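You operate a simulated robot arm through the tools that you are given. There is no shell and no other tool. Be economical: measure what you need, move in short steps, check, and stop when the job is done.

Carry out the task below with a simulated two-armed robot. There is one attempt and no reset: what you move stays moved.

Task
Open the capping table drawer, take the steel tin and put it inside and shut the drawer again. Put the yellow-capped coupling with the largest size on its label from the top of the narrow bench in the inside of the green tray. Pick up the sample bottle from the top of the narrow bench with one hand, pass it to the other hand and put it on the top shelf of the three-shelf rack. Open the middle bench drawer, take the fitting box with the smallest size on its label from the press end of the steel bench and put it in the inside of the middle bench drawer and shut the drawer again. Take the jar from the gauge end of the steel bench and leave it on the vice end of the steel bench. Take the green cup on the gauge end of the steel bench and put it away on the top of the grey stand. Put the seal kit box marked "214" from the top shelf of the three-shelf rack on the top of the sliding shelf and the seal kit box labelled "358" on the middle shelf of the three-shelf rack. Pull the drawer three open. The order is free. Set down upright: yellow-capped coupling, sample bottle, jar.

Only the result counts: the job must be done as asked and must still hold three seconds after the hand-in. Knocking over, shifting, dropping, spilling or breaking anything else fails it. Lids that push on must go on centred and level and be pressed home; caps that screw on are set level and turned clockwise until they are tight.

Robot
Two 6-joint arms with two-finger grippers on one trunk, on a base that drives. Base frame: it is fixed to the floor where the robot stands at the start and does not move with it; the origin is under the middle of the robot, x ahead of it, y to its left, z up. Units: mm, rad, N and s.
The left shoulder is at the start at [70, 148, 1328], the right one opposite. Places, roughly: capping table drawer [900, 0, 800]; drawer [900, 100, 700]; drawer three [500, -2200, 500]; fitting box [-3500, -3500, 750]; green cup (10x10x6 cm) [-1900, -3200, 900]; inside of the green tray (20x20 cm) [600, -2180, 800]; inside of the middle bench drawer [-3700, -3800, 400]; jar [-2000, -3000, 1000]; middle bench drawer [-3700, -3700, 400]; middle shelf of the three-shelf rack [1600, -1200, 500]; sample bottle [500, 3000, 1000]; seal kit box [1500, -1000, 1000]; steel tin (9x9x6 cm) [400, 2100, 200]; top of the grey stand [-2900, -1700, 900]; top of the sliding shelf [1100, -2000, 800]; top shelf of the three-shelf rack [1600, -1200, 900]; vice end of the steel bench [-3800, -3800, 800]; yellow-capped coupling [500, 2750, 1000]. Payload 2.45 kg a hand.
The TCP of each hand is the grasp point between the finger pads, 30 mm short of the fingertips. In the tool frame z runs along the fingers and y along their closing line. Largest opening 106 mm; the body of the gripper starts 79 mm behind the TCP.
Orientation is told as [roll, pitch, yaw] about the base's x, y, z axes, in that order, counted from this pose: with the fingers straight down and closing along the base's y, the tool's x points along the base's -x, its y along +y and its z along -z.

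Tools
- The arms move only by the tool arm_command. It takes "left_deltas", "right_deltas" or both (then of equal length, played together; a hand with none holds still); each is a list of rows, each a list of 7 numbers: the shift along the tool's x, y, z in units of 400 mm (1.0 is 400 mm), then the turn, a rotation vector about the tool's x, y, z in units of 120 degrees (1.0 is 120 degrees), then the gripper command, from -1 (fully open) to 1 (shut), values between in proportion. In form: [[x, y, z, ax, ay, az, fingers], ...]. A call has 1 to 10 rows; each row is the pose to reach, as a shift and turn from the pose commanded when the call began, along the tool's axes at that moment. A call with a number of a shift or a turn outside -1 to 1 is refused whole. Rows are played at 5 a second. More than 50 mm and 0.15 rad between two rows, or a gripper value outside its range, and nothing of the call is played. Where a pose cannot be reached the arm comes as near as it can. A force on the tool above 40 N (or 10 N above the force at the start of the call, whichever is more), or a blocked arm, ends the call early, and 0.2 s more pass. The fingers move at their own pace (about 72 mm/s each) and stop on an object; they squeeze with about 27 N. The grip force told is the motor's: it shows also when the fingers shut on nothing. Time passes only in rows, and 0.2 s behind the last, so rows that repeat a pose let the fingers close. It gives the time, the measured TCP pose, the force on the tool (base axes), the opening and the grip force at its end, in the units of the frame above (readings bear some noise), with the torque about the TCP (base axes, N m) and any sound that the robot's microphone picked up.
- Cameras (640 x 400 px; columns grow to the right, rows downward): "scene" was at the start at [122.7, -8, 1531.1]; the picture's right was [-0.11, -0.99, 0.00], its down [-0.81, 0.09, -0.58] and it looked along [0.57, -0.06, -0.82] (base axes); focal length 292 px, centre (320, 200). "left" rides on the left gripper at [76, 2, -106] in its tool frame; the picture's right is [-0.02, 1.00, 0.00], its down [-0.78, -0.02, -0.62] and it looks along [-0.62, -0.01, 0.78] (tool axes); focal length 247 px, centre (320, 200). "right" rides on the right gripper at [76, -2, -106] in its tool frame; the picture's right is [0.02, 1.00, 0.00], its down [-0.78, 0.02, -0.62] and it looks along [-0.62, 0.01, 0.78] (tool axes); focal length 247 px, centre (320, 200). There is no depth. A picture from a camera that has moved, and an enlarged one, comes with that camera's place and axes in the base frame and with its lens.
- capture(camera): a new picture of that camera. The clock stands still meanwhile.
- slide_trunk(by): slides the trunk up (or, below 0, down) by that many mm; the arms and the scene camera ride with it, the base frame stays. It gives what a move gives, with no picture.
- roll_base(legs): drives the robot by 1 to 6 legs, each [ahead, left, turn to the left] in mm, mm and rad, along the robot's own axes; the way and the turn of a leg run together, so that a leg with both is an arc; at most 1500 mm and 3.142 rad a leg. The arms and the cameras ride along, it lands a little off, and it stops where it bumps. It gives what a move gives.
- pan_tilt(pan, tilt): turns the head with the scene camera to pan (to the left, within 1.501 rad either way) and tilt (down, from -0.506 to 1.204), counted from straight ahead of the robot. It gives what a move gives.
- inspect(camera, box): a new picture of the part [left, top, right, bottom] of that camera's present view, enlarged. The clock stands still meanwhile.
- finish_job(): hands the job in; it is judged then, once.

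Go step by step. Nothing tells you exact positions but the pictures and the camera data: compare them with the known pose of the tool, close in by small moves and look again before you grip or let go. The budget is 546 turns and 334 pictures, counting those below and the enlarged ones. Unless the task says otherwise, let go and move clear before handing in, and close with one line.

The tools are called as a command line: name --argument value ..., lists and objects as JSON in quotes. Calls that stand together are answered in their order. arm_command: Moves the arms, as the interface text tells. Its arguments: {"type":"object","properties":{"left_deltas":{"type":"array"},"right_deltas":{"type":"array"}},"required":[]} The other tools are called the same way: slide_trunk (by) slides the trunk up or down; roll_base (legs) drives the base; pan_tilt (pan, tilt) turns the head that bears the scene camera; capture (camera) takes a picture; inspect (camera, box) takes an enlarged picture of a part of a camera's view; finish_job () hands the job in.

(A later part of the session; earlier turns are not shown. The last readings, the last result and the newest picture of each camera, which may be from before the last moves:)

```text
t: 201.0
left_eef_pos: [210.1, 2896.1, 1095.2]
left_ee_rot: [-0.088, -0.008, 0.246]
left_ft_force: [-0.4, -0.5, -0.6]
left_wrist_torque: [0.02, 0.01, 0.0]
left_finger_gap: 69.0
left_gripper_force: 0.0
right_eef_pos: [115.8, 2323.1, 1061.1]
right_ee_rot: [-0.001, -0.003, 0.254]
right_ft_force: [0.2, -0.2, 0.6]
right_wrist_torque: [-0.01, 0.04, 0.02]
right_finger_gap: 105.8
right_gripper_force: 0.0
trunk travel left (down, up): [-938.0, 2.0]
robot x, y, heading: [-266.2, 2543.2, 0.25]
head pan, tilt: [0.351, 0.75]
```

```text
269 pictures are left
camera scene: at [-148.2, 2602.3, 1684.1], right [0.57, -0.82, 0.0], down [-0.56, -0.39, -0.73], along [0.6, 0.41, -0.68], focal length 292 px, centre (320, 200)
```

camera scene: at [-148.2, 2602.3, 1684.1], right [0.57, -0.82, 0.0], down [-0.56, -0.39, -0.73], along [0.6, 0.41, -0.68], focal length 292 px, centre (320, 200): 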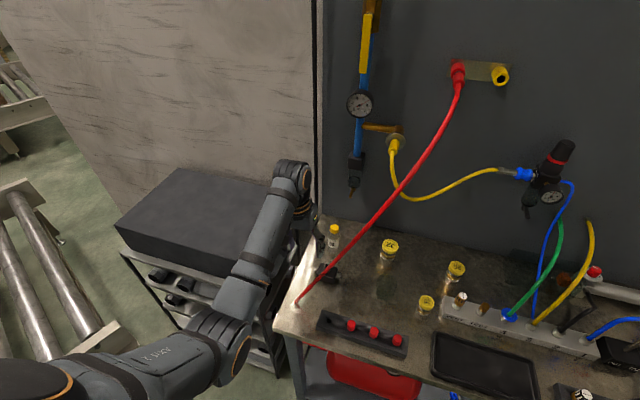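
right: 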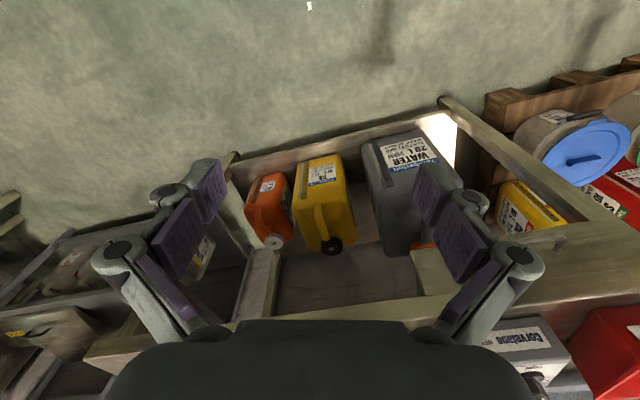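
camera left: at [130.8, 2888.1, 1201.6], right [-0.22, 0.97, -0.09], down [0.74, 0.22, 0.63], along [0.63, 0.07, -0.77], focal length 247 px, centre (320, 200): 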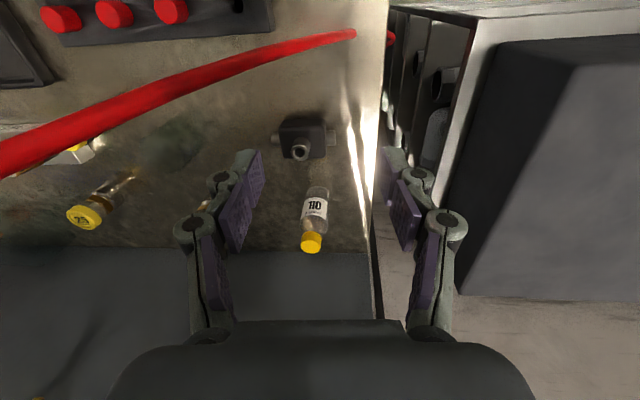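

Bottle is visible between the fingers ahead. I'll drive 150 forward and 18 right, still high.

roll_base --legs '[[150, -18, 0.01]]'

capture --camera "left"

capture --camera "scene"

```text
t: 202.4
left_eef_pos: [354.7, 2921.9, 1096.3]
left_ee_rot: [-0.088, -0.011, 0.257]
left_ft_force: [1.0, -0.8, -0.5]
left_wrist_torque: [0.0, -0.03, 0.01]
left_finger_gap: 69.0
left_gripper_force: 0.0
right_eef_pos: [264.5, 2349.0, 1060.5]
right_ee_rot: [-0.002, -0.004, 0.266]
right_ft_force: [0.4, 0.5, -0.2]
right_wrist_torque: [-0.02, 0.01, 0.0]
right_finger_gap: 106.0
right_gripper_force: 0.0
trunk travel left (down, up): [-938.0, 2.0]
robot x, y, heading: [-115.6, 2560.5, 0.264]
head pan, tilt: [0.351, 0.75]
```

```text
268 pictures are left
camera left: at [276.5, 2913.2, 1202.0], right [-0.23, 0.97, -0.09], down [0.74, 0.23, 0.63], along [0.63, 0.08, -0.77], focal length 247 px, centre (320, 200)
```

left: 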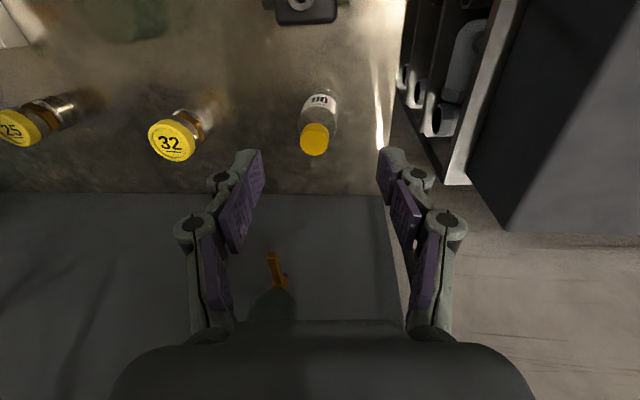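

```text
267 pictures are left
camera scene: at [-2.7, 2623.5, 1684.5], right [0.58, -0.82, 0.0], down [-0.56, -0.39, -0.73], along [0.6, 0.42, -0.68], focal length 292 px, centre (320, 200)
```

scene: 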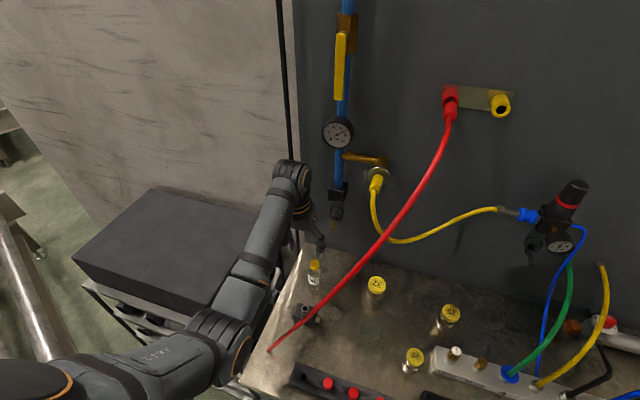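

Cap is at about (390,2914,975). I'll fix the roll, align over it and lower to just above the cap.

arm_command --left_deltas '[[-0.04, -0.02, 0, -0.042, 0, 0, -0.3], [-0.079, -0.042, 0, -0.042, 0, 0, -0.3], [-0.079, -0.042, 0.1, -0.042, 0, 0, -0.3], [-0.079, -0.042, 0.2, -0.042, 0, 0, -0.3], [-0.079, -0.042, 0.2, -0.042, 0, 0, -0.3]]'

capture --camera "left"

inspect --camera "scene" --box '[220, 140, 412, 320]'

```text
t: 203.6
left_eef_pos: [394.2, 2906.7, 1019.8]
left_ee_rot: [0.003, -0.011, 0.257]
left_ft_force: [0.4, -0.2, -0.7]
left_wrist_torque: [0.0, -0.01, 0.01]
left_finger_gap: 69.0
left_gripper_force: 0.0
right_eef_pos: [268.5, 2347.2, 1060.6]
right_ee_rot: [-0.003, -0.001, 0.265]
right_ft_force: [-0.5, 0.5, 0.0]
right_wrist_torque: [0.04, 0.0, 0.0]
right_finger_gap: 105.9
right_gripper_force: 0.0
trunk travel left (down, up): [-938.0, 2.0]
robot x, y, heading: [-117.8, 2563.8, 0.261]
head pan, tilt: [0.351, 0.75]
```

```text
266 pictures are left
camera left: at [320.1, 2890.5, 1124.6], right [-0.23, 0.97, 0.0], down [0.76, 0.18, 0.63], along [0.61, 0.15, -0.78], focal length 247 px, centre (320, 200)
```

left: 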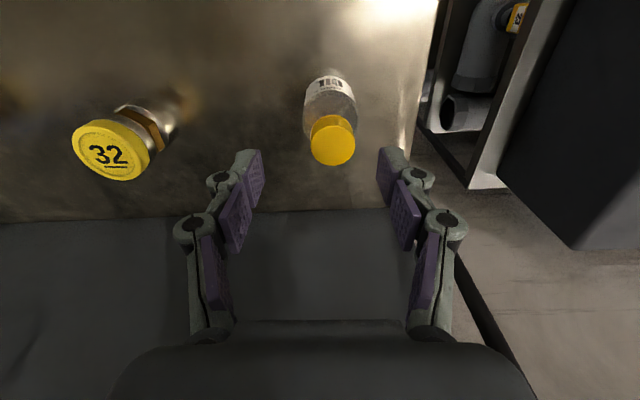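

```text
2.22 times, centred on (316, 230) of scene
camera zoom: at [0.7, 2623.3, 1684.3], right [0.58, -0.82, 0.0], down [-0.56, -0.39, -0.73], along [0.6, 0.42, -0.68], focal length 649 px, centre (329, 133)
```

zoom: 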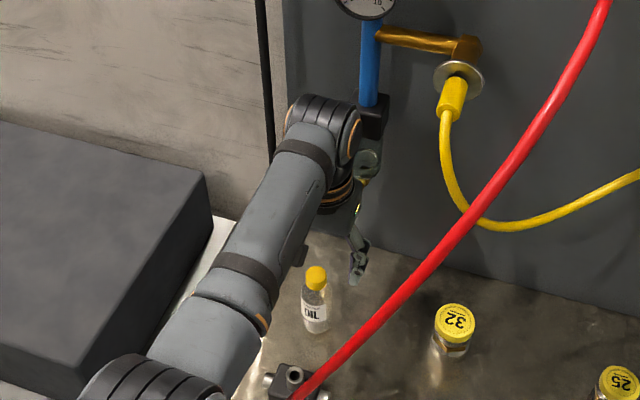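

Fine-tune 8 mm back and 9 mm left, then descend to grip the upper body.

arm_command --left_deltas '[[0.02, 0.022, 0, 0, 0, 0, -0.3], [0.02, 0.022, 0.075, 0, 0, 0, -0.3], [0.02, 0.022, 0.15, 0, 0, 0, -0.3], [0.02, 0.022, 0.215, 0, 0, 0, -0.3]]'

capture --camera "left"

```text
t: 204.6
left_eef_pos: [382.1, 2912.9, 931.9]
left_ee_rot: [0.002, -0.011, 0.258]
left_ft_force: [-0.3, -0.3, -0.2]
left_wrist_torque: [0.01, -0.04, 0.0]
left_finger_gap: 68.9
left_gripper_force: 0.0
right_eef_pos: [268.2, 2349.4, 1061.6]
right_ee_rot: [-0.002, -0.003, 0.266]
right_ft_force: [0.2, 0.1, -0.4]
right_wrist_torque: [-0.03, 0.0, -0.02]
right_finger_gap: 105.7
right_gripper_force: 0.0
trunk travel left (down, up): [-938.0, 2.0]
robot x, y, heading: [-114.5, 2560.2, 0.263]
head pan, tilt: [0.351, 0.75]
```

```text
264 pictures are left
camera left: at [308.5, 2895.5, 1036.9], right [-0.23, 0.97, 0.0], down [0.76, 0.18, 0.63], along [0.61, 0.15, -0.78], focal length 247 px, centre (320, 200)
```

left: 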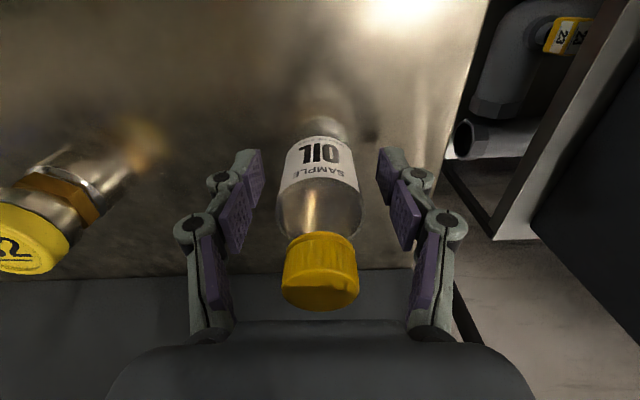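

The bottle stands centred between the pads. Closing.

arm_command --left_deltas '[[0, 0, 0, 0, 0, 0, 0.3], [0, 0, 0, 0, 0, 0, 1], [0, 0, 0, 0, 0, 0, 1], [0, 0, -0.05, 0, 0, 0, 1], [0, 0, -0.1, 0, 0, 0, 1]]'

capture --camera "left"

```text
t: 205.8
left_eef_pos: [381.7, 2912.9, 973.3]
left_ee_rot: [0.0, -0.01, 0.257]
left_ft_force: [-1.2, -0.8, -2.0]
left_wrist_torque: [-0.01, 0.03, 0.02]
left_finger_gap: 40.8
left_gripper_force: 27.5
right_eef_pos: [268.4, 2348.9, 1062.3]
right_ee_rot: [-0.001, -0.002, 0.267]
right_ft_force: [0.1, -0.2, -0.4]
right_wrist_torque: [0.0, 0.01, -0.04]
right_finger_gap: 106.0
right_gripper_force: 0.1
trunk travel left (down, up): [-938.0, 2.0]
robot x, y, heading: [-117.4, 2562.7, 0.266]
head pan, tilt: [0.351, 0.75]
```

```text
263 pictures are left
camera left: at [308.7, 2896.2, 1077.2], right [-0.23, 0.97, 0.0], down [0.76, 0.18, 0.63], along [0.61, 0.15, -0.78], focal length 247 px, centre (320, 200)
```

left: 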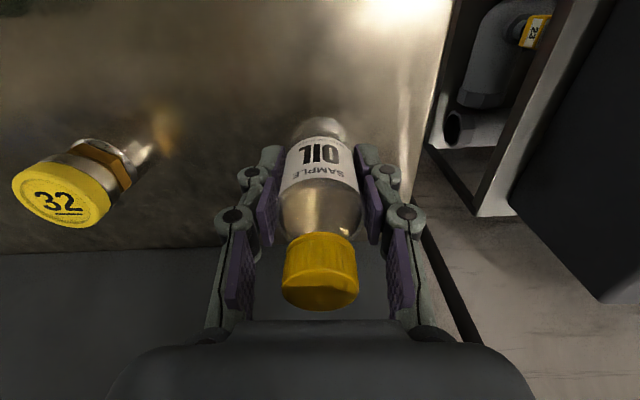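

Bottle is held (41 mm). I'll lift it high and back straight out, then plan the right hand's pick of coupling "32" (≈(455,2743), top 936).

arm_command --left_deltas '[[0, 0, -0.1, 0, 0, 0, 1], [0, 0, -0.2, 0, 0, 0, 1], [0, 0, -0.31, 0, 0, 0, 1]]'

roll_base --legs '[[-350, 15, 0]]'

pan_tilt --pan 0.1 --tilt 0.7

capture --camera "scene"

capture --camera "right"

```text
t: 206.6
left_eef_pos: [384.4, 2911.9, 1097.7]
left_ee_rot: [0.001, -0.008, 0.256]
left_ft_force: [0.4, -0.9, -0.3]
left_wrist_torque: [-0.01, -0.02, -0.01]
left_finger_gap: 40.6
left_gripper_force: 26.8
right_eef_pos: [268.0, 2347.8, 1060.4]
right_ee_rot: [-0.002, -0.002, 0.267]
right_ft_force: [-0.1, 0.6, -0.4]
right_wrist_torque: [0.02, 0.01, -0.03]
right_finger_gap: 106.0
right_gripper_force: 0.1
trunk travel left (down, up): [-938.0, 2.0]
robot x, y, heading: [-115.8, 2562.6, 0.261]
head pan, tilt: [0.351, 0.75]
```

```text
t: 208.8
left_eef_pos: [41.0, 2839.1, 1097.2]
left_ee_rot: [0.001, -0.009, 0.264]
left_ft_force: [0.9, 0.5, -1.3]
left_wrist_torque: [0.0, 0.03, -0.04]
left_finger_gap: 41.0
left_gripper_force: 27.7
right_eef_pos: [-71.6, 2274.5, 1060.4]
right_ee_rot: [-0.001, -0.001, 0.272]
right_ft_force: [-0.6, 0.4, -0.3]
right_wrist_torque: [0.02, 0.04, 0.02]
right_finger_gap: 105.9
right_gripper_force: 0.0
trunk travel left (down, up): [-938.0, 2.0]
robot x, y, heading: [-457.7, 2480.8, 0.271]
head pan, tilt: [0.351, 0.75]
```

```text
t: 209.6
left_eef_pos: [40.4, 2837.6, 1098.6]
left_ee_rot: [0.001, -0.012, 0.264]
left_ft_force: [0.6, -1.1, -0.8]
left_wrist_torque: [-0.03, 0.01, 0.01]
left_finger_gap: 40.8
left_gripper_force: 26.9
right_eef_pos: [-72.8, 2273.3, 1060.3]
right_ee_rot: [-0.003, -0.005, 0.272]
right_ft_force: [-0.5, 0.1, -0.6]
right_wrist_torque: [0.0, 0.0, 0.02]
right_finger_gap: 105.8
right_gripper_force: 0.1
trunk travel left (down, up): [-938.0, 2.0]
robot x, y, heading: [-457.0, 2485.8, 0.27]
head pan, tilt: [0.099, 0.7]
```

```text
262 pictures are left
camera scene: at [-330.4, 2529.4, 1688.5], right [0.36, -0.93, 0.0], down [-0.6, -0.23, -0.77], along [0.71, 0.28, -0.64], focal length 292 px, centre (320, 200)
```

scene: 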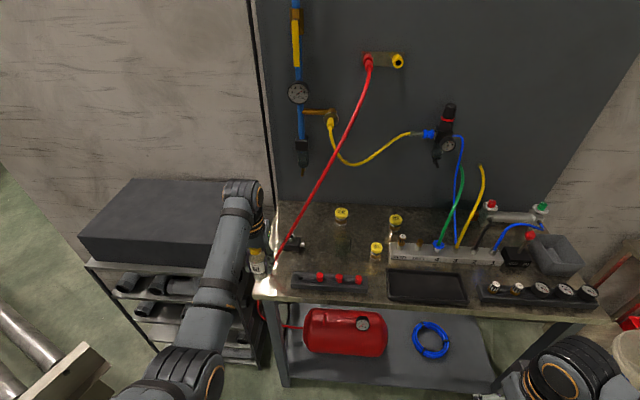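

```text
261 pictures are left
camera right: at [-145.8, 2252.0, 1167.0], right [-0.29, 0.96, 0.0], down [0.75, 0.23, 0.62], along [0.6, 0.18, -0.78], focal length 247 px, centre (320, 200)
```

right: 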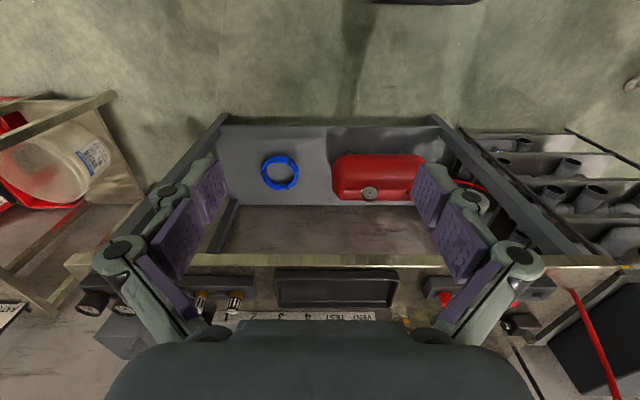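

inspect --camera "scene" --box '[260, 180, 452, 300]'

```text
3.33 times, centred on (356, 240) of scene
camera zoom: at [-330.4, 2529.4, 1688.5], right [0.36, -0.93, 0.0], down [-0.6, -0.23, -0.77], along [0.71, 0.28, -0.64], focal length 974 px, centre (200, 67)
```

zoom: 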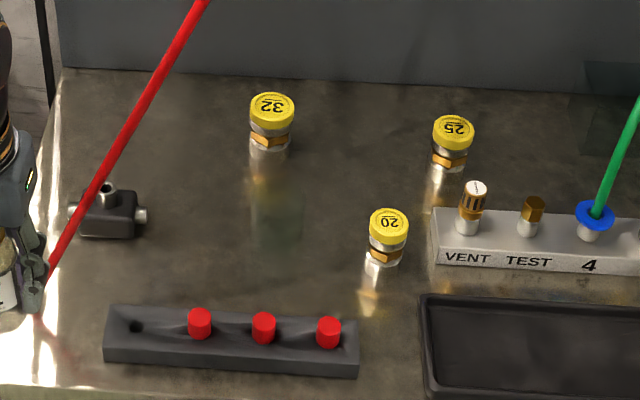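

A transparent glass stands in front of coupling 32 at ≈(346,2710), and the hose passes above it. I'll turn the robot to heading ≈1.1 so the right hand comes in from the right side, extending and tilting it slightly forward.

roll_base --legs '[[0, 0, 0.83]]'

arm_command --right_deltas '[[-0.12, 0.01, 0.02, 0, 0, 0, -0.5], [-0.24, 0.02, 0.04, 0, 0, 0, -0.5], [-0.36, 0.03, 0.06, 0, -0.05, 0, -0.5], [-0.48, 0.05, 0.08, 0, -0.1, 0, -0.5], [-0.6, 0.0675, 0.1, 0, -0.167, 0, -0.5], [-0.6175, 0.0675, 0.13, 0, -0.167, 0, -0.5], [-0.6175, 0.0675, 0.13, 0, -0.167, 0, -0.5]]'

```text
t: 212.2
left_eef_pos: [-385.8, 3091.4, 1099.3]
left_ee_rot: [0.003, -0.009, 1.099]
left_ft_force: [0.4, -0.7, -1.1]
left_wrist_torque: [0.0, 0.01, -0.03]
left_finger_gap: 40.8
left_gripper_force: 26.8
right_eef_pos: [-41.2, 2629.6, 1061.0]
right_ee_rot: [-0.002, -0.004, 1.109]
right_ft_force: [0.2, -0.7, 0.2]
right_wrist_torque: [0.01, -0.01, 0.01]
right_finger_gap: 105.9
right_gripper_force: 0.1
trunk travel left (down, up): [-938.0, 2.0]
robot x, y, heading: [-456.0, 2487.0, 1.11]
head pan, tilt: [0.099, 0.7]
```

```text
t: 213.8
left_eef_pos: [-386.8, 3091.2, 1098.1]
left_ee_rot: [0.003, -0.011, 1.099]
left_ft_force: [0.1, 0.3, -1.3]
left_wrist_torque: [0.05, 0.01, 0.0]
left_finger_gap: 40.9
left_gripper_force: 27.1
right_eef_pos: [44.1, 2865.1, 1008.0]
right_ee_rot: [-0.002, -0.352, 1.11]
right_ft_force: [0.9, -0.4, 0.1]
right_wrist_torque: [-0.03, 0.02, 0.01]
right_finger_gap: 79.4
right_gripper_force: 0.0
trunk travel left (down, up): [-938.0, 2.0]
robot x, y, heading: [-457.2, 2485.0, 1.11]
head pan, tilt: [0.099, 0.7]
```

I'll back up, shift right, then come forward so the right hand avoids the hose.

roll_base --legs '[[-260, 0, 0], [0, -422, -0.01], [170, 0, 0]]'

capture --camera "right"

pan_tilt --pan -0.5 --tilt 0.7

capture --camera "scene"

```text
t: 218.9
left_eef_pos: [-63.1, 2812.3, 1099.8]
left_ee_rot: [0.003, -0.014, 1.1]
left_ft_force: [0.6, 0.5, -1.0]
left_wrist_torque: [0.02, 0.01, 0.02]
left_finger_gap: 40.6
left_gripper_force: 27.1
right_eef_pos: [367.5, 2586.7, 1007.8]
right_ee_rot: [0.0, -0.356, 1.108]
right_ft_force: [-0.1, 0.2, 0.6]
right_wrist_torque: [0.04, -0.02, -0.02]
right_finger_gap: 79.7
right_gripper_force: 0.1
trunk travel left (down, up): [-938.0, 2.0]
robot x, y, heading: [-134.0, 2206.0, 1.104]
head pan, tilt: [0.099, 0.7]
```

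```text
259 pictures are left
camera right: at [321.0, 2489.5, 1081.4], right [-0.9, 0.43, -0.01], down [0.21, 0.47, 0.85], along [0.37, 0.77, -0.52], focal length 247 px, centre (320, 200)
```

right: 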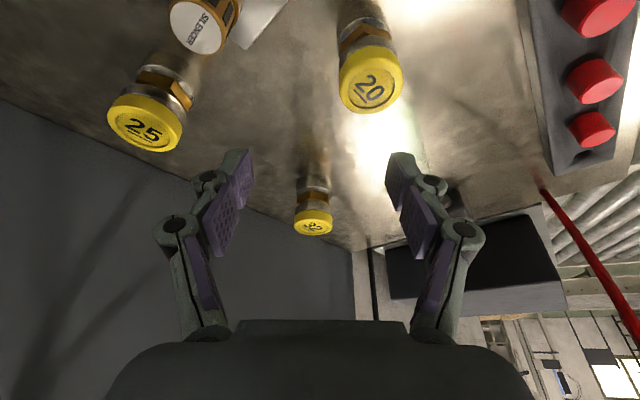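

```text
t: 219.9
left_eef_pos: [-61.1, 2815.7, 1099.0]
left_ee_rot: [0.002, -0.009, 1.1]
left_ft_force: [0.0, -0.3, -0.4]
left_wrist_torque: [0.02, 0.01, 0.01]
left_finger_gap: 40.6
left_gripper_force: 27.1
right_eef_pos: [368.8, 2588.8, 1006.4]
right_ee_rot: [-0.001, -0.349, 1.108]
right_ft_force: [0.2, -0.9, 0.6]
right_wrist_torque: [-0.02, 0.02, -0.03]
right_finger_gap: 79.6
right_gripper_force: 0.0
trunk travel left (down, up): [-938.0, 2.0]
robot x, y, heading: [-132.4, 2210.8, 1.109]
head pan, tilt: [-0.499, 0.7]
```

```text
258 pictures are left
camera scene: at [-40.3, 2304.1, 1688.4], right [0.57, -0.82, 0.0], down [-0.53, -0.37, -0.76], along [0.63, 0.44, -0.64], focal length 292 px, centre (320, 200)
```

scene: 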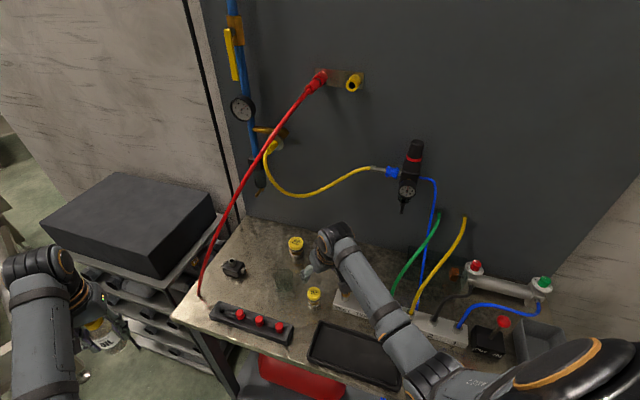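

Coupling 32 is dead ahead ~180 mm. I'll drive forward over it.

roll_base --legs '[[172, -6, 0]]'

capture --camera "right"

capture --camera "scene"

```text
t: 221.5
left_eef_pos: [23.7, 2944.1, 1096.9]
left_ee_rot: [0.003, -0.006, 1.056]
left_ft_force: [0.2, 0.3, -1.4]
left_wrist_torque: [-0.01, 0.0, 0.03]
left_finger_gap: 40.6
left_gripper_force: 27.2
right_eef_pos: [443.5, 2698.6, 1007.1]
right_ee_rot: [-0.001, -0.353, 1.066]
right_ft_force: [0.2, 0.8, 0.6]
right_wrist_torque: [-0.02, -0.02, -0.04]
right_finger_gap: 79.5
right_gripper_force: 0.1
trunk travel left (down, up): [-938.0, 2.0]
robot x, y, heading: [-75.0, 2339.2, 1.063]
head pan, tilt: [-0.499, 0.7]
stopped in leg 1: the robot was blocked; the commanded pose is now the measured one
```

```text
257 pictures are left
camera right: at [393.1, 2603.4, 1079.6], right [-0.88, 0.47, -0.01], down [0.24, 0.47, 0.85], along [0.4, 0.75, -0.52], focal length 247 px, centre (320, 200)
```

right: 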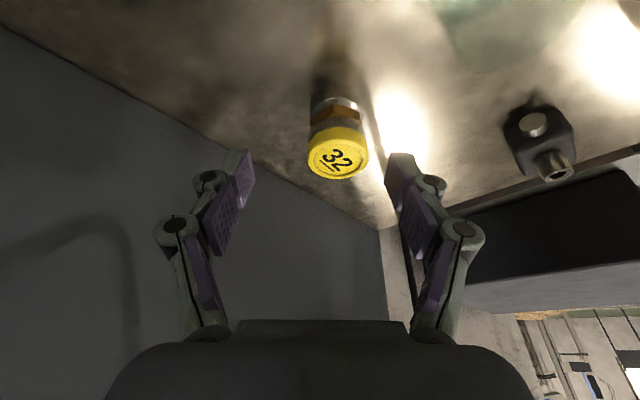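

```text
256 pictures are left
camera scene: at [22.5, 2432.3, 1688.3], right [0.53, -0.85, 0.0], down [-0.55, -0.34, -0.76], along [0.65, 0.41, -0.64], focal length 292 px, centre (320, 200)
```

scene: 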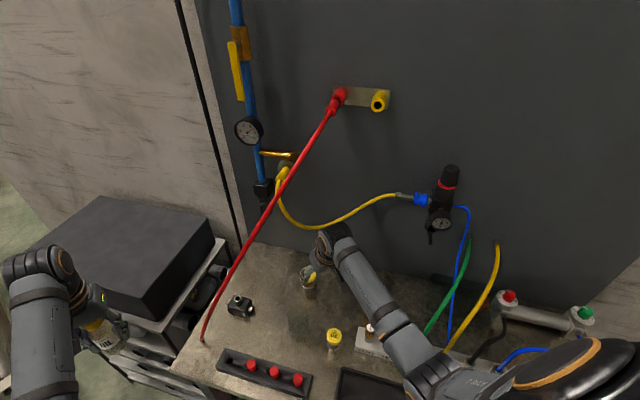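

The base bumped (likely the bench), so I'll do the last 53 mm forward and 16 mm left with the arm, then look.

arm_command --right_deltas '[[-0.062, 0.02, 0.023, 0, 0, 0, -0.5], [-0.124, 0.036, 0.046, 0, 0, 0, -0.5], [-0.124, 0.036, 0.046, 0, 0, 0, -0.5]]'

capture --camera "right"

```text
t: 222.3
left_eef_pos: [23.5, 2941.6, 1099.8]
left_ee_rot: [0.002, -0.012, 1.053]
left_ft_force: [0.5, -0.3, -0.3]
left_wrist_torque: [0.02, -0.01, -0.02]
left_finger_gap: 40.8
left_gripper_force: 26.8
right_eef_pos: [459.0, 2748.3, 1006.5]
right_ee_rot: [-0.001, -0.353, 1.064]
right_ft_force: [0.4, -0.2, 0.2]
right_wrist_torque: [-0.01, -0.01, 0.0]
right_finger_gap: 79.5
right_gripper_force: 0.1
trunk travel left (down, up): [-938.0, 2.0]
robot x, y, heading: [-78.2, 2340.3, 1.066]
head pan, tilt: [-0.499, 0.7]
```

```text
255 pictures are left
camera right: at [407.4, 2654.1, 1078.5], right [-0.88, 0.47, -0.01], down [0.24, 0.46, 0.85], along [0.4, 0.75, -0.52], focal length 247 px, centre (320, 200)
```

right: 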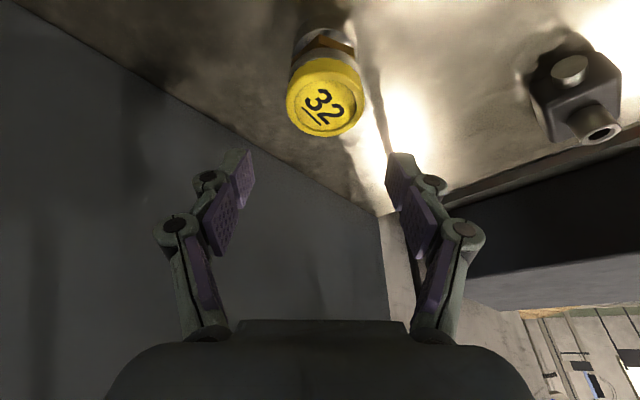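

Aligned over the coupling. Descending to grip it around the collar.

arm_command --right_deltas '[[0.022, 0.008, 0.06, 0, 0, 0, -0.5], [0.044, 0.008, 0.12, 0, 0, 0, -0.5], [0.065, 0.008, 0.178, 0, 0, 0, -0.5], [0.08, 0.008, 0.218, 0, 0, 0, -0.5], [0.087, 0.008, 0.237, 0, 0, 0, -0.5]]'

capture --camera "right"

```text
t: 223.5
left_eef_pos: [24.4, 2941.9, 1098.7]
left_ee_rot: [0.002, -0.009, 1.054]
left_ft_force: [-0.8, 0.1, -1.3]
left_wrist_torque: [-0.01, -0.01, -0.01]
left_finger_gap: 40.8
left_gripper_force: 26.4
right_eef_pos: [452.2, 2752.0, 904.0]
right_ee_rot: [-0.002, -0.352, 1.065]
right_ft_force: [-0.3, -0.3, 0.0]
right_wrist_torque: [0.02, -0.01, 0.01]
right_finger_gap: 79.8
right_gripper_force: 0.2
trunk travel left (down, up): [-938.0, 2.0]
robot x, y, heading: [-73.0, 2339.5, 1.066]
head pan, tilt: [-0.499, 0.7]
```

```text
254 pictures are left
camera right: at [401.4, 2657.6, 978.3], right [-0.88, 0.47, -0.01], down [0.24, 0.46, 0.85], along [0.4, 0.75, -0.52], focal length 247 px, centre (320, 200)
```

right: 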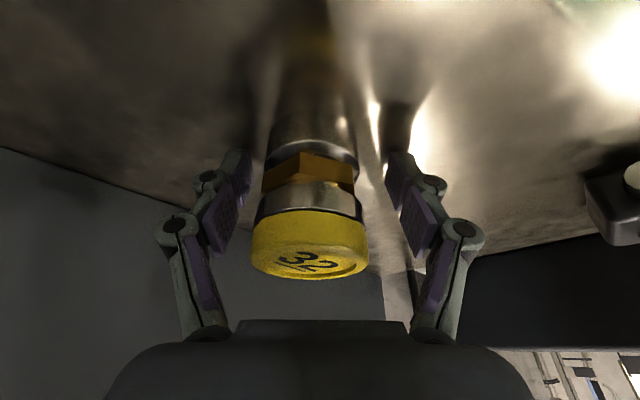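

Fingers straddle the coupling at hex/collar height. Closing and lifting a bit.

arm_command --right_deltas '[[0, 0, 0, 0, 0, 0, 0.2], [0, 0, 0, 0, 0, 0, 1], [0, 0, 0, 0, 0, 0, 1], [-0.022, 0, -0.06, 0, 0, 0, 1], [-0.044, 0, -0.12, 0, 0, 0, 1], [-0.07, 0, -0.2, 0, 0, 0, 1]]'

capture --camera "right"

```text
t: 224.9
left_eef_pos: [23.6, 2943.2, 1097.5]
left_ee_rot: [0.002, -0.008, 1.056]
left_ft_force: [-0.8, 0.8, -1.1]
left_wrist_torque: [0.0, 0.0, -0.02]
left_finger_gap: 40.9
left_gripper_force: 26.9
right_eef_pos: [451.0, 2749.4, 989.5]
right_ee_rot: [-0.001, -0.348, 1.064]
right_ft_force: [-0.2, -0.6, -5.0]
right_wrist_torque: [0.02, -0.02, -0.01]
right_finger_gap: 48.5
right_gripper_force: 26.7
trunk travel left (down, up): [-938.0, 2.0]
robot x, y, heading: [-71.7, 2338.3, 1.062]
head pan, tilt: [-0.499, 0.7]
```

```text
253 pictures are left
camera right: at [401.2, 2654.6, 1063.2], right [-0.88, 0.47, -0.01], down [0.24, 0.47, 0.85], along [0.4, 0.75, -0.52], focal length 247 px, centre (320, 200)
```

right: 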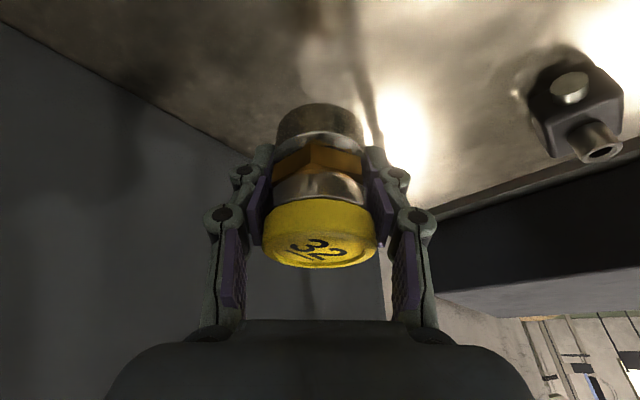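

Coupling 32 is held. I'll lift a little, back well away and drive to the drawer cabinet with the green tray.

arm_command --right_deltas '[[-0.022, 0, -0.06, 0, 0, 0, 1], [-0.044, 0, -0.12, 0, 0, 0, 1]]'

roll_base --legs '[[-600, 0, 0], [0, 0, -2.63], [300, 380, 0], [1500, 0, 0], [800, 0, 0]]'

pan_tilt --pan 0.2 --tilt 0.45

capture --camera "scene"

```text
t: 225.5
left_eef_pos: [24.2, 2942.9, 1098.2]
left_ee_rot: [0.002, -0.009, 1.057]
left_ft_force: [0.2, 0.0, -1.5]
left_wrist_torque: [0.03, -0.02, -0.01]
left_finger_gap: 40.6
left_gripper_force: 27.2
right_eef_pos: [454.0, 2750.8, 1041.0]
right_ee_rot: [-0.002, -0.349, 1.064]
right_ft_force: [-0.4, 0.4, -4.4]
right_wrist_torque: [0.01, -0.02, 0.01]
right_finger_gap: 48.7
right_gripper_force: 27.3
trunk travel left (down, up): [-938.0, 2.0]
robot x, y, heading: [-74.4, 2342.6, 1.066]
head pan, tilt: [-0.499, 0.7]
```

```text
t: 248.4
left_eef_pos: [359.6, -1326.9, 1097.9]
left_ee_rot: [0.002, -0.009, -1.539]
left_ft_force: [0.4, -0.1, -0.8]
left_wrist_torque: [-0.04, -0.03, 0.02]
left_finger_gap: 40.5
left_gripper_force: 27.2
right_eef_pos: [-106.8, -1387.8, 1039.2]
right_ee_rot: [-0.003, -0.351, -1.53]
right_ft_force: [-0.2, 0.0, -4.0]
right_wrist_torque: [-0.04, -0.02, 0.03]
right_finger_gap: 48.8
right_gripper_force: 26.6
trunk travel left (down, up): [-938.0, 2.0]
robot x, y, heading: [129.2, -759.6, -1.535]
head pan, tilt: [-0.499, 0.7]
```

```text
t: 249.5
left_eef_pos: [360.0, -1328.2, 1098.0]
left_ee_rot: [0.001, -0.01, -1.539]
left_ft_force: [0.0, 0.7, -0.6]
left_wrist_torque: [0.0, -0.04, -0.01]
left_finger_gap: 41.1
left_gripper_force: 26.8
right_eef_pos: [-106.3, -1387.4, 1039.4]
right_ee_rot: [-0.002, -0.351, -1.53]
right_ft_force: [0.3, -0.7, -2.9]
right_wrist_torque: [-0.02, 0.0, 0.0]
right_finger_gap: 48.4
right_gripper_force: 27.1
trunk travel left (down, up): [-938.0, 2.0]
robot x, y, heading: [134.7, -762.1, -1.531]
head pan, tilt: [0.201, 0.45]
```

```text
252 pictures are left
camera scene: at [154.4, -902.7, 1710.5], right [-0.97, -0.24, 0.0], down [-0.1, 0.42, -0.9], along [0.21, -0.87, -0.44], focal length 292 px, centre (320, 200)
```

scene: 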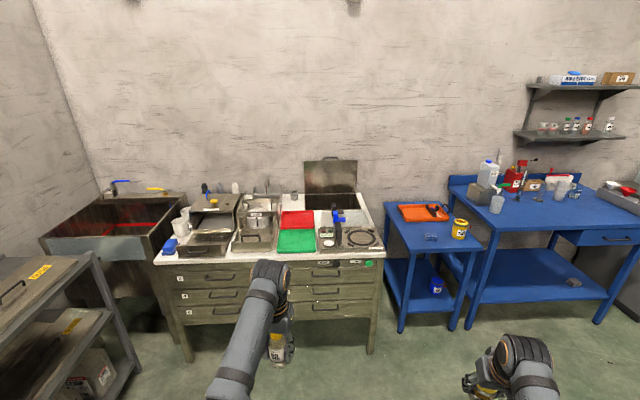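

inspect --camera "scene" --box '[150, 170, 406, 330]'

```text
2.50 times, centred on (278, 250) of scene
camera zoom: at [154.4, -902.7, 1710.5], right [-0.97, -0.24, 0.0], down [-0.1, 0.42, -0.9], along [0.21, -0.87, -0.44], focal length 730 px, centre (425, 75)
```

zoom: 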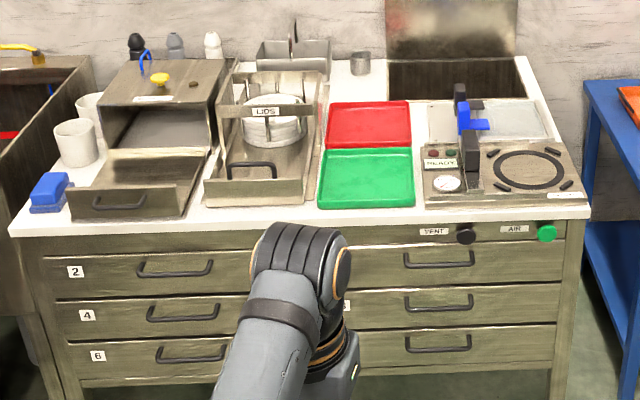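

The cabinet's front is at heading ≈-1.28 and the tray centre ≈(583,-2152). I'll drive to a staging position facing it.

roll_base --legs '[[0, 0, 0.25], [500, 250, 0], [130, 50, 0]]'

capture --camera "right"

pan_tilt --pan -0.15 --tilt 0.75

capture --camera "scene"

```text
t: 254.5
left_eef_pos: [947.6, -1788.9, 1100.9]
left_ee_rot: [0.002, -0.01, -1.293]
left_ft_force: [0.0, 0.3, -0.5]
left_wrist_torque: [-0.01, 0.0, -0.02]
left_finger_gap: 40.4
left_gripper_force: 27.2
right_eef_pos: [509.9, -1959.5, 1040.3]
right_ee_rot: [-0.004, -0.351, -1.281]
right_ft_force: [-0.3, 0.2, -4.7]
right_wrist_torque: [-0.03, -0.01, 0.03]
right_finger_gap: 48.5
right_gripper_force: 26.4
trunk travel left (down, up): [-938.0, 2.0]
robot x, y, heading: [588.7, -1296.8, -1.286]
head pan, tilt: [0.201, 0.45]
```

```text
250 pictures are left
camera right: at [478.3, -1855.9, 1113.9], right [0.95, 0.3, -0.01], down [0.16, -0.49, 0.85], along [0.25, -0.81, -0.52], focal length 247 px, centre (320, 200)
```

right: 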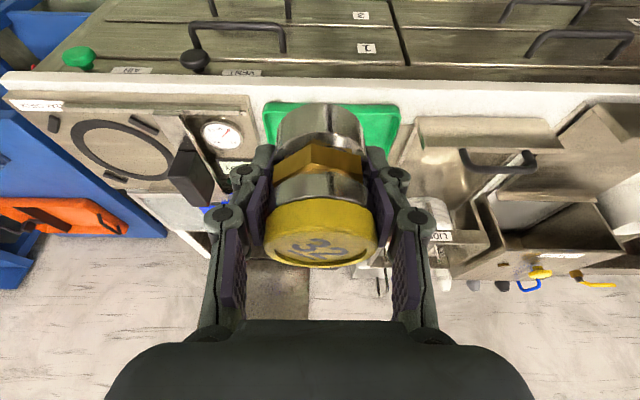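

```text
t: 255.3
left_eef_pos: [950.0, -1790.2, 1097.4]
left_ee_rot: [0.001, -0.008, -1.292]
left_ft_force: [0.9, 0.4, -1.8]
left_wrist_torque: [0.0, -0.01, 0.0]
left_finger_gap: 40.9
left_gripper_force: 27.4
right_eef_pos: [510.8, -1962.1, 1039.2]
right_ee_rot: [-0.001, -0.349, -1.283]
right_ft_force: [0.1, 0.0, -3.7]
right_wrist_torque: [-0.03, -0.02, 0.03]
right_finger_gap: 48.7
right_gripper_force: 26.9
trunk travel left (down, up): [-938.0, 2.0]
robot x, y, heading: [590.2, -1297.5, -1.285]
head pan, tilt: [-0.15, 0.75]
```

```text
249 pictures are left
camera scene: at [615.4, -1429.3, 1684.0], right [-0.99, -0.14, 0.0], down [-0.09, 0.68, -0.73], along [0.1, -0.72, -0.68], focal length 292 px, centre (320, 200)
```

scene: 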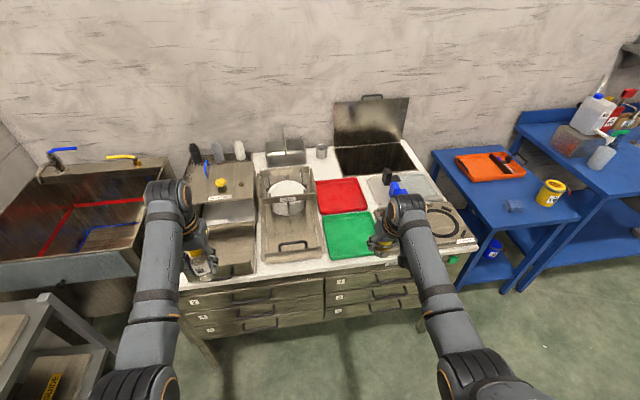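

Tray centre is ≈(597,-2170), z≈805. I'll drive the coupling over it.

roll_base --legs '[[222, 24, 0]]'

capture --camera "right"

capture --camera "scene"

```text
t: 257.0
left_eef_pos: [1035.6, -1985.2, 1099.7]
left_ee_rot: [0.002, -0.011, -1.285]
left_ft_force: [0.5, 0.6, -1.0]
left_wrist_torque: [-0.04, -0.04, 0.01]
left_finger_gap: 41.0
left_gripper_force: 27.1
right_eef_pos: [598.3, -2159.9, 1040.9]
right_ee_rot: [-0.001, -0.352, -1.275]
right_ft_force: [0.1, 0.3, -4.2]
right_wrist_torque: [-0.06, 0.0, 0.01]
right_finger_gap: 48.5
right_gripper_force: 27.2
trunk travel left (down, up): [-938.0, 2.0]
robot x, y, heading: [672.1, -1495.9, -1.275]
head pan, tilt: [-0.15, 0.75]
```

```text
248 pictures are left
camera right: at [566.6, -2055.8, 1114.6], right [0.95, 0.31, -0.01], down [0.17, -0.49, 0.85], along [0.26, -0.81, -0.52], focal length 247 px, centre (320, 200)
```

right: 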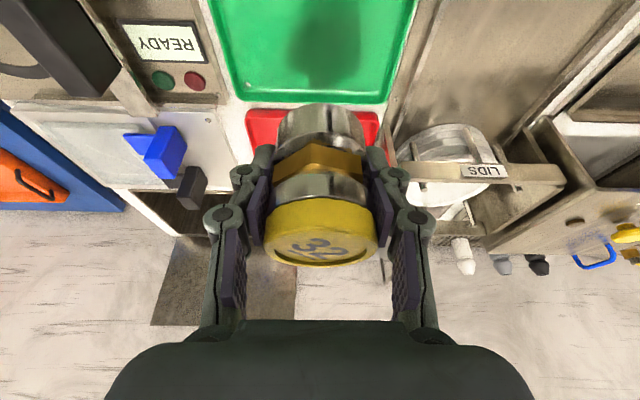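

```text
247 pictures are left
camera scene: at [697.9, -1624.1, 1684.5], right [-0.99, -0.14, 0.0], down [-0.1, 0.67, -0.73], along [0.1, -0.73, -0.68], focal length 292 px, centre (320, 200)
```

scene: 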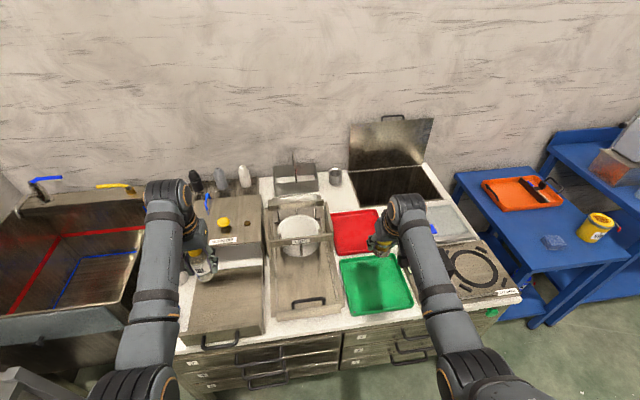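

Coupling hangs over the tray. I'll move 15 mm forward and lower with the arm.

arm_command --right_deltas '[[0.0, 0, 0.1, 0, 0, 0, 1], [0.035, 0, 0.2, 0, 0, 0, 1], [0.07, 0, 0.3, 0, 0, 0, 1], [0.1, 0, 0.38, 0, 0, 0, 1]]'

capture --camera "right"

inspect --camera "scene" --box '[300, 200, 460, 320]'

```text
t: 258.0
left_eef_pos: [1037.9, -1988.7, 1096.5]
left_ee_rot: [0.002, -0.007, -1.283]
left_ft_force: [0.3, 0.3, -1.1]
left_wrist_torque: [0.04, 0.01, -0.06]
left_finger_gap: 40.9
left_gripper_force: 27.4
right_eef_pos: [604.0, -2179.3, 882.8]
right_ee_rot: [-0.002, -0.349, -1.277]
right_ft_force: [-0.2, -0.2, -5.0]
right_wrist_torque: [-0.03, -0.01, 0.01]
right_finger_gap: 48.6
right_gripper_force: 27.5
trunk travel left (down, up): [-938.0, 2.0]
robot x, y, heading: [672.3, -1498.7, -1.278]
head pan, tilt: [-0.15, 0.75]
```

```text
246 pictures are left
camera right: at [572.6, -2075.1, 957.0], right [0.95, 0.31, -0.01], down [0.17, -0.5, 0.85], along [0.26, -0.81, -0.52], focal length 247 px, centre (320, 200)
```

right: 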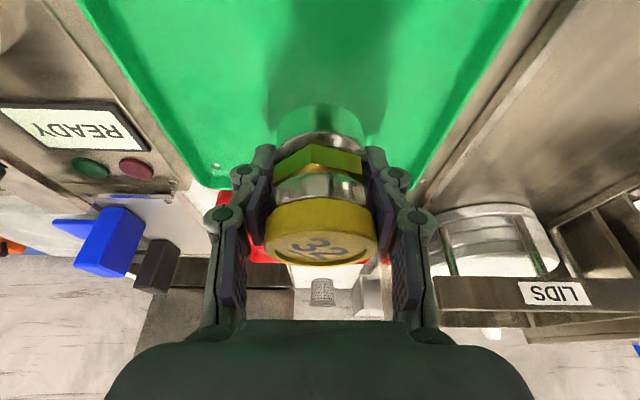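

```text
3.33 times, centred on (380, 260) of scene
camera zoom: at [700.5, -1631.1, 1683.9], right [-0.99, -0.14, 0.0], down [-0.1, 0.68, -0.73], along [0.1, -0.72, -0.68], focal length 974 px, centre (120, 0)
```

zoom: 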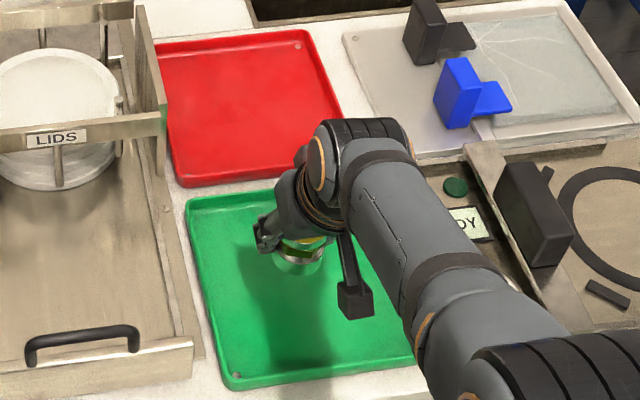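

arm_command --right_deltas '[[0.0078, 0, 0.0211, 0, 0, 0, 1], [0.0156, 0, 0.0422, 0, 0, 0, 1], [0.0208, 0, 0.0563, 0, 0, 0, 1], [0.026, 0, 0.0704, 0, 0, 0, 1], [0.0294, 0, 0.0797, 0, 0, 0, 1], [0.0329, 0, 0.0891, 0, 0, 0, 1], [0.0363, 0, 0.0985, 0, 0, 0, 1], [0.0398, 0, 0.1079, 0, 0, 0, 1]]'

capture --camera "right"

```text
t: 259.8
left_eef_pos: [1037.3, -1987.4, 1097.8]
left_ee_rot: [0.001, -0.007, -1.285]
left_ft_force: [-0.3, -0.6, -1.0]
left_wrist_torque: [0.04, 0.01, -0.04]
left_finger_gap: 40.8
left_gripper_force: 27.2
right_eef_pos: [603.1, -2161.1, 855.3]
right_ee_rot: [0.0, -0.349, -1.274]
right_ft_force: [0.9, -0.2, -3.6]
right_wrist_torque: [0.0, 0.01, -0.02]
right_finger_gap: 48.6
right_gripper_force: 26.9
right hand out of reach, approached as far as the arm can: row 2, 3, 4, 5, 6, 7, 8
trunk travel left (down, up): [-938.0, 2.0]
robot x, y, heading: [670.1, -1496.9, -1.279]
head pan, tilt: [-0.15, 0.75]
```

```text
244 pictures are left
camera right: at [570.5, -2057.1, 928.7], right [0.95, 0.31, -0.01], down [0.17, -0.5, 0.85], along [0.26, -0.81, -0.52], focal length 247 px, centre (320, 200)
```

right: 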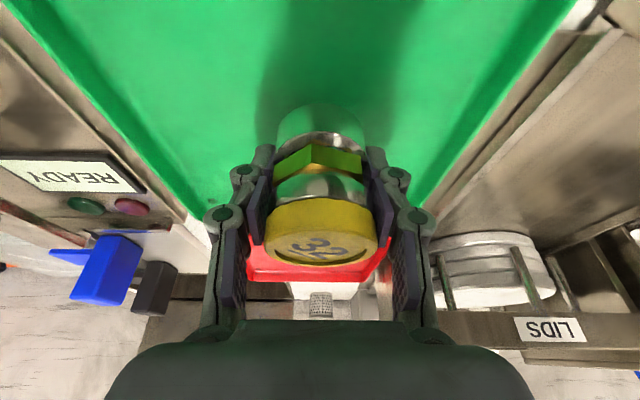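

At full stretch; I'll lower the rest with the trunk in small steps.

slide_trunk --by -8

slide_trunk --by -5

```text
t: 260.4
left_eef_pos: [1036.4, -1988.4, 1090.1]
left_ee_rot: [0.001, -0.006, -1.285]
left_ft_force: [-0.1, 0.1, -1.6]
left_wrist_torque: [0.02, 0.02, -0.03]
left_finger_gap: 40.9
left_gripper_force: 26.8
right_eef_pos: [603.2, -2161.5, 846.8]
right_ee_rot: [-0.002, -0.351, -1.276]
right_ft_force: [-0.5, -0.3, -4.3]
right_wrist_torque: [-0.01, 0.01, -0.02]
right_finger_gap: 48.6
right_gripper_force: 26.5
trunk travel left (down, up): [-930.0, 10.0]
robot x, y, heading: [675.7, -1494.2, -1.279]
head pan, tilt: [-0.15, 0.75]
```

```text
t: 260.9
left_eef_pos: [1037.5, -1989.6, 1084.1]
left_ee_rot: [0.002, -0.006, -1.284]
left_ft_force: [0.5, -0.2, -0.9]
left_wrist_torque: [0.03, -0.04, 0.02]
left_finger_gap: 40.8
left_gripper_force: 26.7
right_eef_pos: [602.5, -2161.3, 842.8]
right_ee_rot: [-0.001, -0.35, -1.275]
right_ft_force: [0.3, -0.3, -4.6]
right_wrist_torque: [-0.04, -0.01, -0.01]
right_finger_gap: 48.5
right_gripper_force: 27.1
trunk travel left (down, up): [-925.0, 15.0]
robot x, y, heading: [679.1, -1501.1, -1.284]
head pan, tilt: [-0.15, 0.75]
```

slide_trunk --by -5

slide_trunk --by -4

inspect --camera "scene" --box '[300, 200, 460, 320]'

capture --camera "right"

```text
t: 261.5
left_eef_pos: [1036.9, -1988.0, 1078.8]
left_ee_rot: [0.0, -0.006, -1.285]
left_ft_force: [-0.2, -0.6, -1.5]
left_wrist_torque: [0.02, -0.02, 0.01]
left_finger_gap: 40.7
left_gripper_force: 27.3
right_eef_pos: [602.9, -2160.8, 836.0]
right_ee_rot: [-0.001, -0.349, -1.275]
right_ft_force: [0.3, -1.0, -4.7]
right_wrist_torque: [0.03, 0.0, 0.0]
right_finger_gap: 48.4
right_gripper_force: 27.1
trunk travel left (down, up): [-920.0, 20.0]
robot x, y, heading: [674.1, -1497.5, -1.279]
head pan, tilt: [-0.15, 0.75]
```

```text
t: 262.0
left_eef_pos: [1036.4, -1986.4, 1077.4]
left_ee_rot: [0.001, -0.011, -1.287]
left_ft_force: [0.3, 0.0, -1.0]
left_wrist_torque: [0.0, -0.02, -0.02]
left_finger_gap: 40.8
left_gripper_force: 26.8
right_eef_pos: [601.8, -2161.4, 836.5]
right_ee_rot: [-0.004, -0.356, -1.276]
right_ft_force: [-1.9, 1.0, 10.5]
right_wrist_torque: [-0.13, -0.25, -0.06]
right_finger_gap: 48.9
right_gripper_force: 26.8
trunk travel left (down, up): [-916.0, 24.0]
robot x, y, heading: [674.8, -1496.5, -1.279]
head pan, tilt: [-0.15, 0.75]
```

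```text
3.33 times, centred on (380, 260) of scene
camera zoom: at [699.7, -1625.6, 1662.6], right [-0.99, -0.14, 0.0], down [-0.1, 0.67, -0.73], along [0.1, -0.72, -0.68], focal length 974 px, centre (120, 0)
```

zoom: 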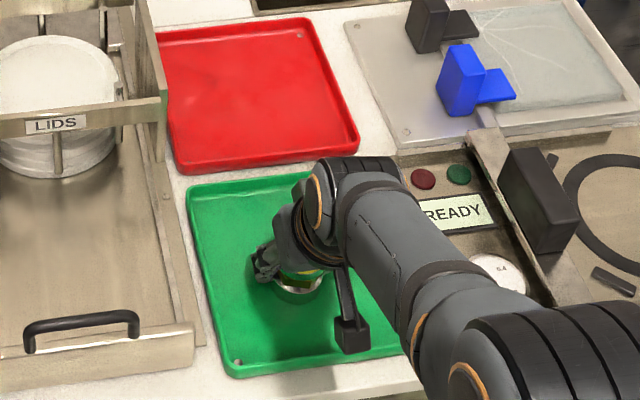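

```text
242 pictures are left
camera right: at [570.5, -2057.0, 909.4], right [0.95, 0.31, -0.01], down [0.17, -0.49, 0.86], along [0.26, -0.81, -0.52], focal length 247 px, centre (320, 200)
```

right: 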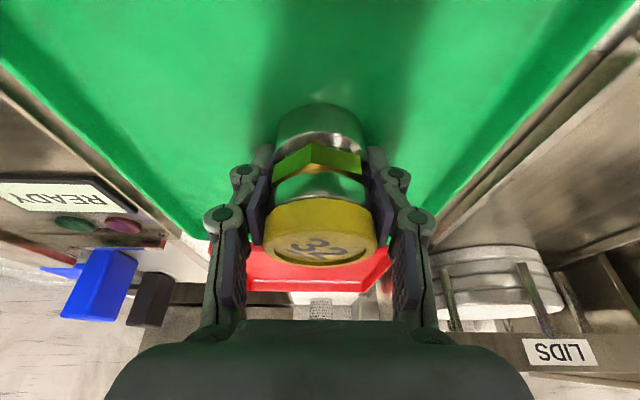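

The coupling rests on the tray floor (contact felt). Release and lift.

arm_command --right_deltas '[[0, 0, 0, 0, 0, 0, -0.1], [0, 0, 0, 0, 0, 0, -0.4], [0, 0, 0, 0, 0, 0, -0.5], [-0.022, 0, -0.06, 0, 0, 0, -0.5], [-0.065, 0, -0.178, 0, 0, 0, -0.5], [-0.11, 0, -0.29, 0, 0, 0, -0.5]]'

capture --camera "right"

```text
refused: row 5 steps farther than a row can; nothing moved
```

```text
241 pictures are left
camera right: at [570.5, -2057.0, 909.4], right [0.95, 0.31, -0.01], down [0.17, -0.49, 0.86], along [0.26, -0.81, -0.52], focal length 247 px, centre (320, 200)
```

right: 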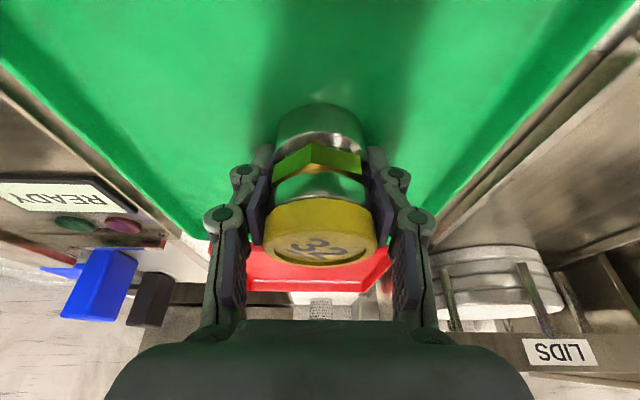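

arm_command --right_deltas '[[0, 0, 0, 0, 0, 0, -0.1], [0, 0, 0, 0, 0, 0, -0.4], [0, 0, 0, 0, 0, 0, -0.5], [-0.022, 0, -0.06, 0, 0, 0, -0.5], [-0.055, 0, -0.15, 0, 0, 0, -0.5], [-0.09, 0, -0.25, 0, 0, 0, -0.5]]'

capture --camera "right"

```text
t: 263.4
left_eef_pos: [1037.9, -1987.7, 1076.3]
left_ee_rot: [0.002, -0.009, -1.285]
left_ft_force: [0.2, 0.5, -1.1]
left_wrist_torque: [-0.02, 0.02, 0.02]
left_finger_gap: 40.9
left_gripper_force: 26.9
right_eef_pos: [603.1, -2160.2, 939.3]
right_ee_rot: [-0.004, -0.348, -1.276]
right_ft_force: [1.0, -0.5, -0.9]
right_wrist_torque: [-0.03, -0.02, -0.01]
right_finger_gap: 79.7
right_gripper_force: 0.1
trunk travel left (down, up): [-916.0, 24.0]
robot x, y, heading: [674.5, -1494.6, -1.276]
head pan, tilt: [-0.15, 0.75]
```

```text
240 pictures are left
camera right: at [570.4, -2057.3, 1013.1], right [0.95, 0.31, -0.01], down [0.17, -0.5, 0.85], along [0.26, -0.81, -0.52], focal length 247 px, centre (320, 200)
```

right: 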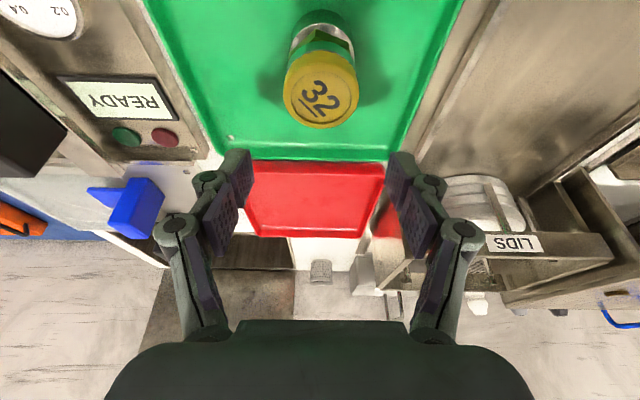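

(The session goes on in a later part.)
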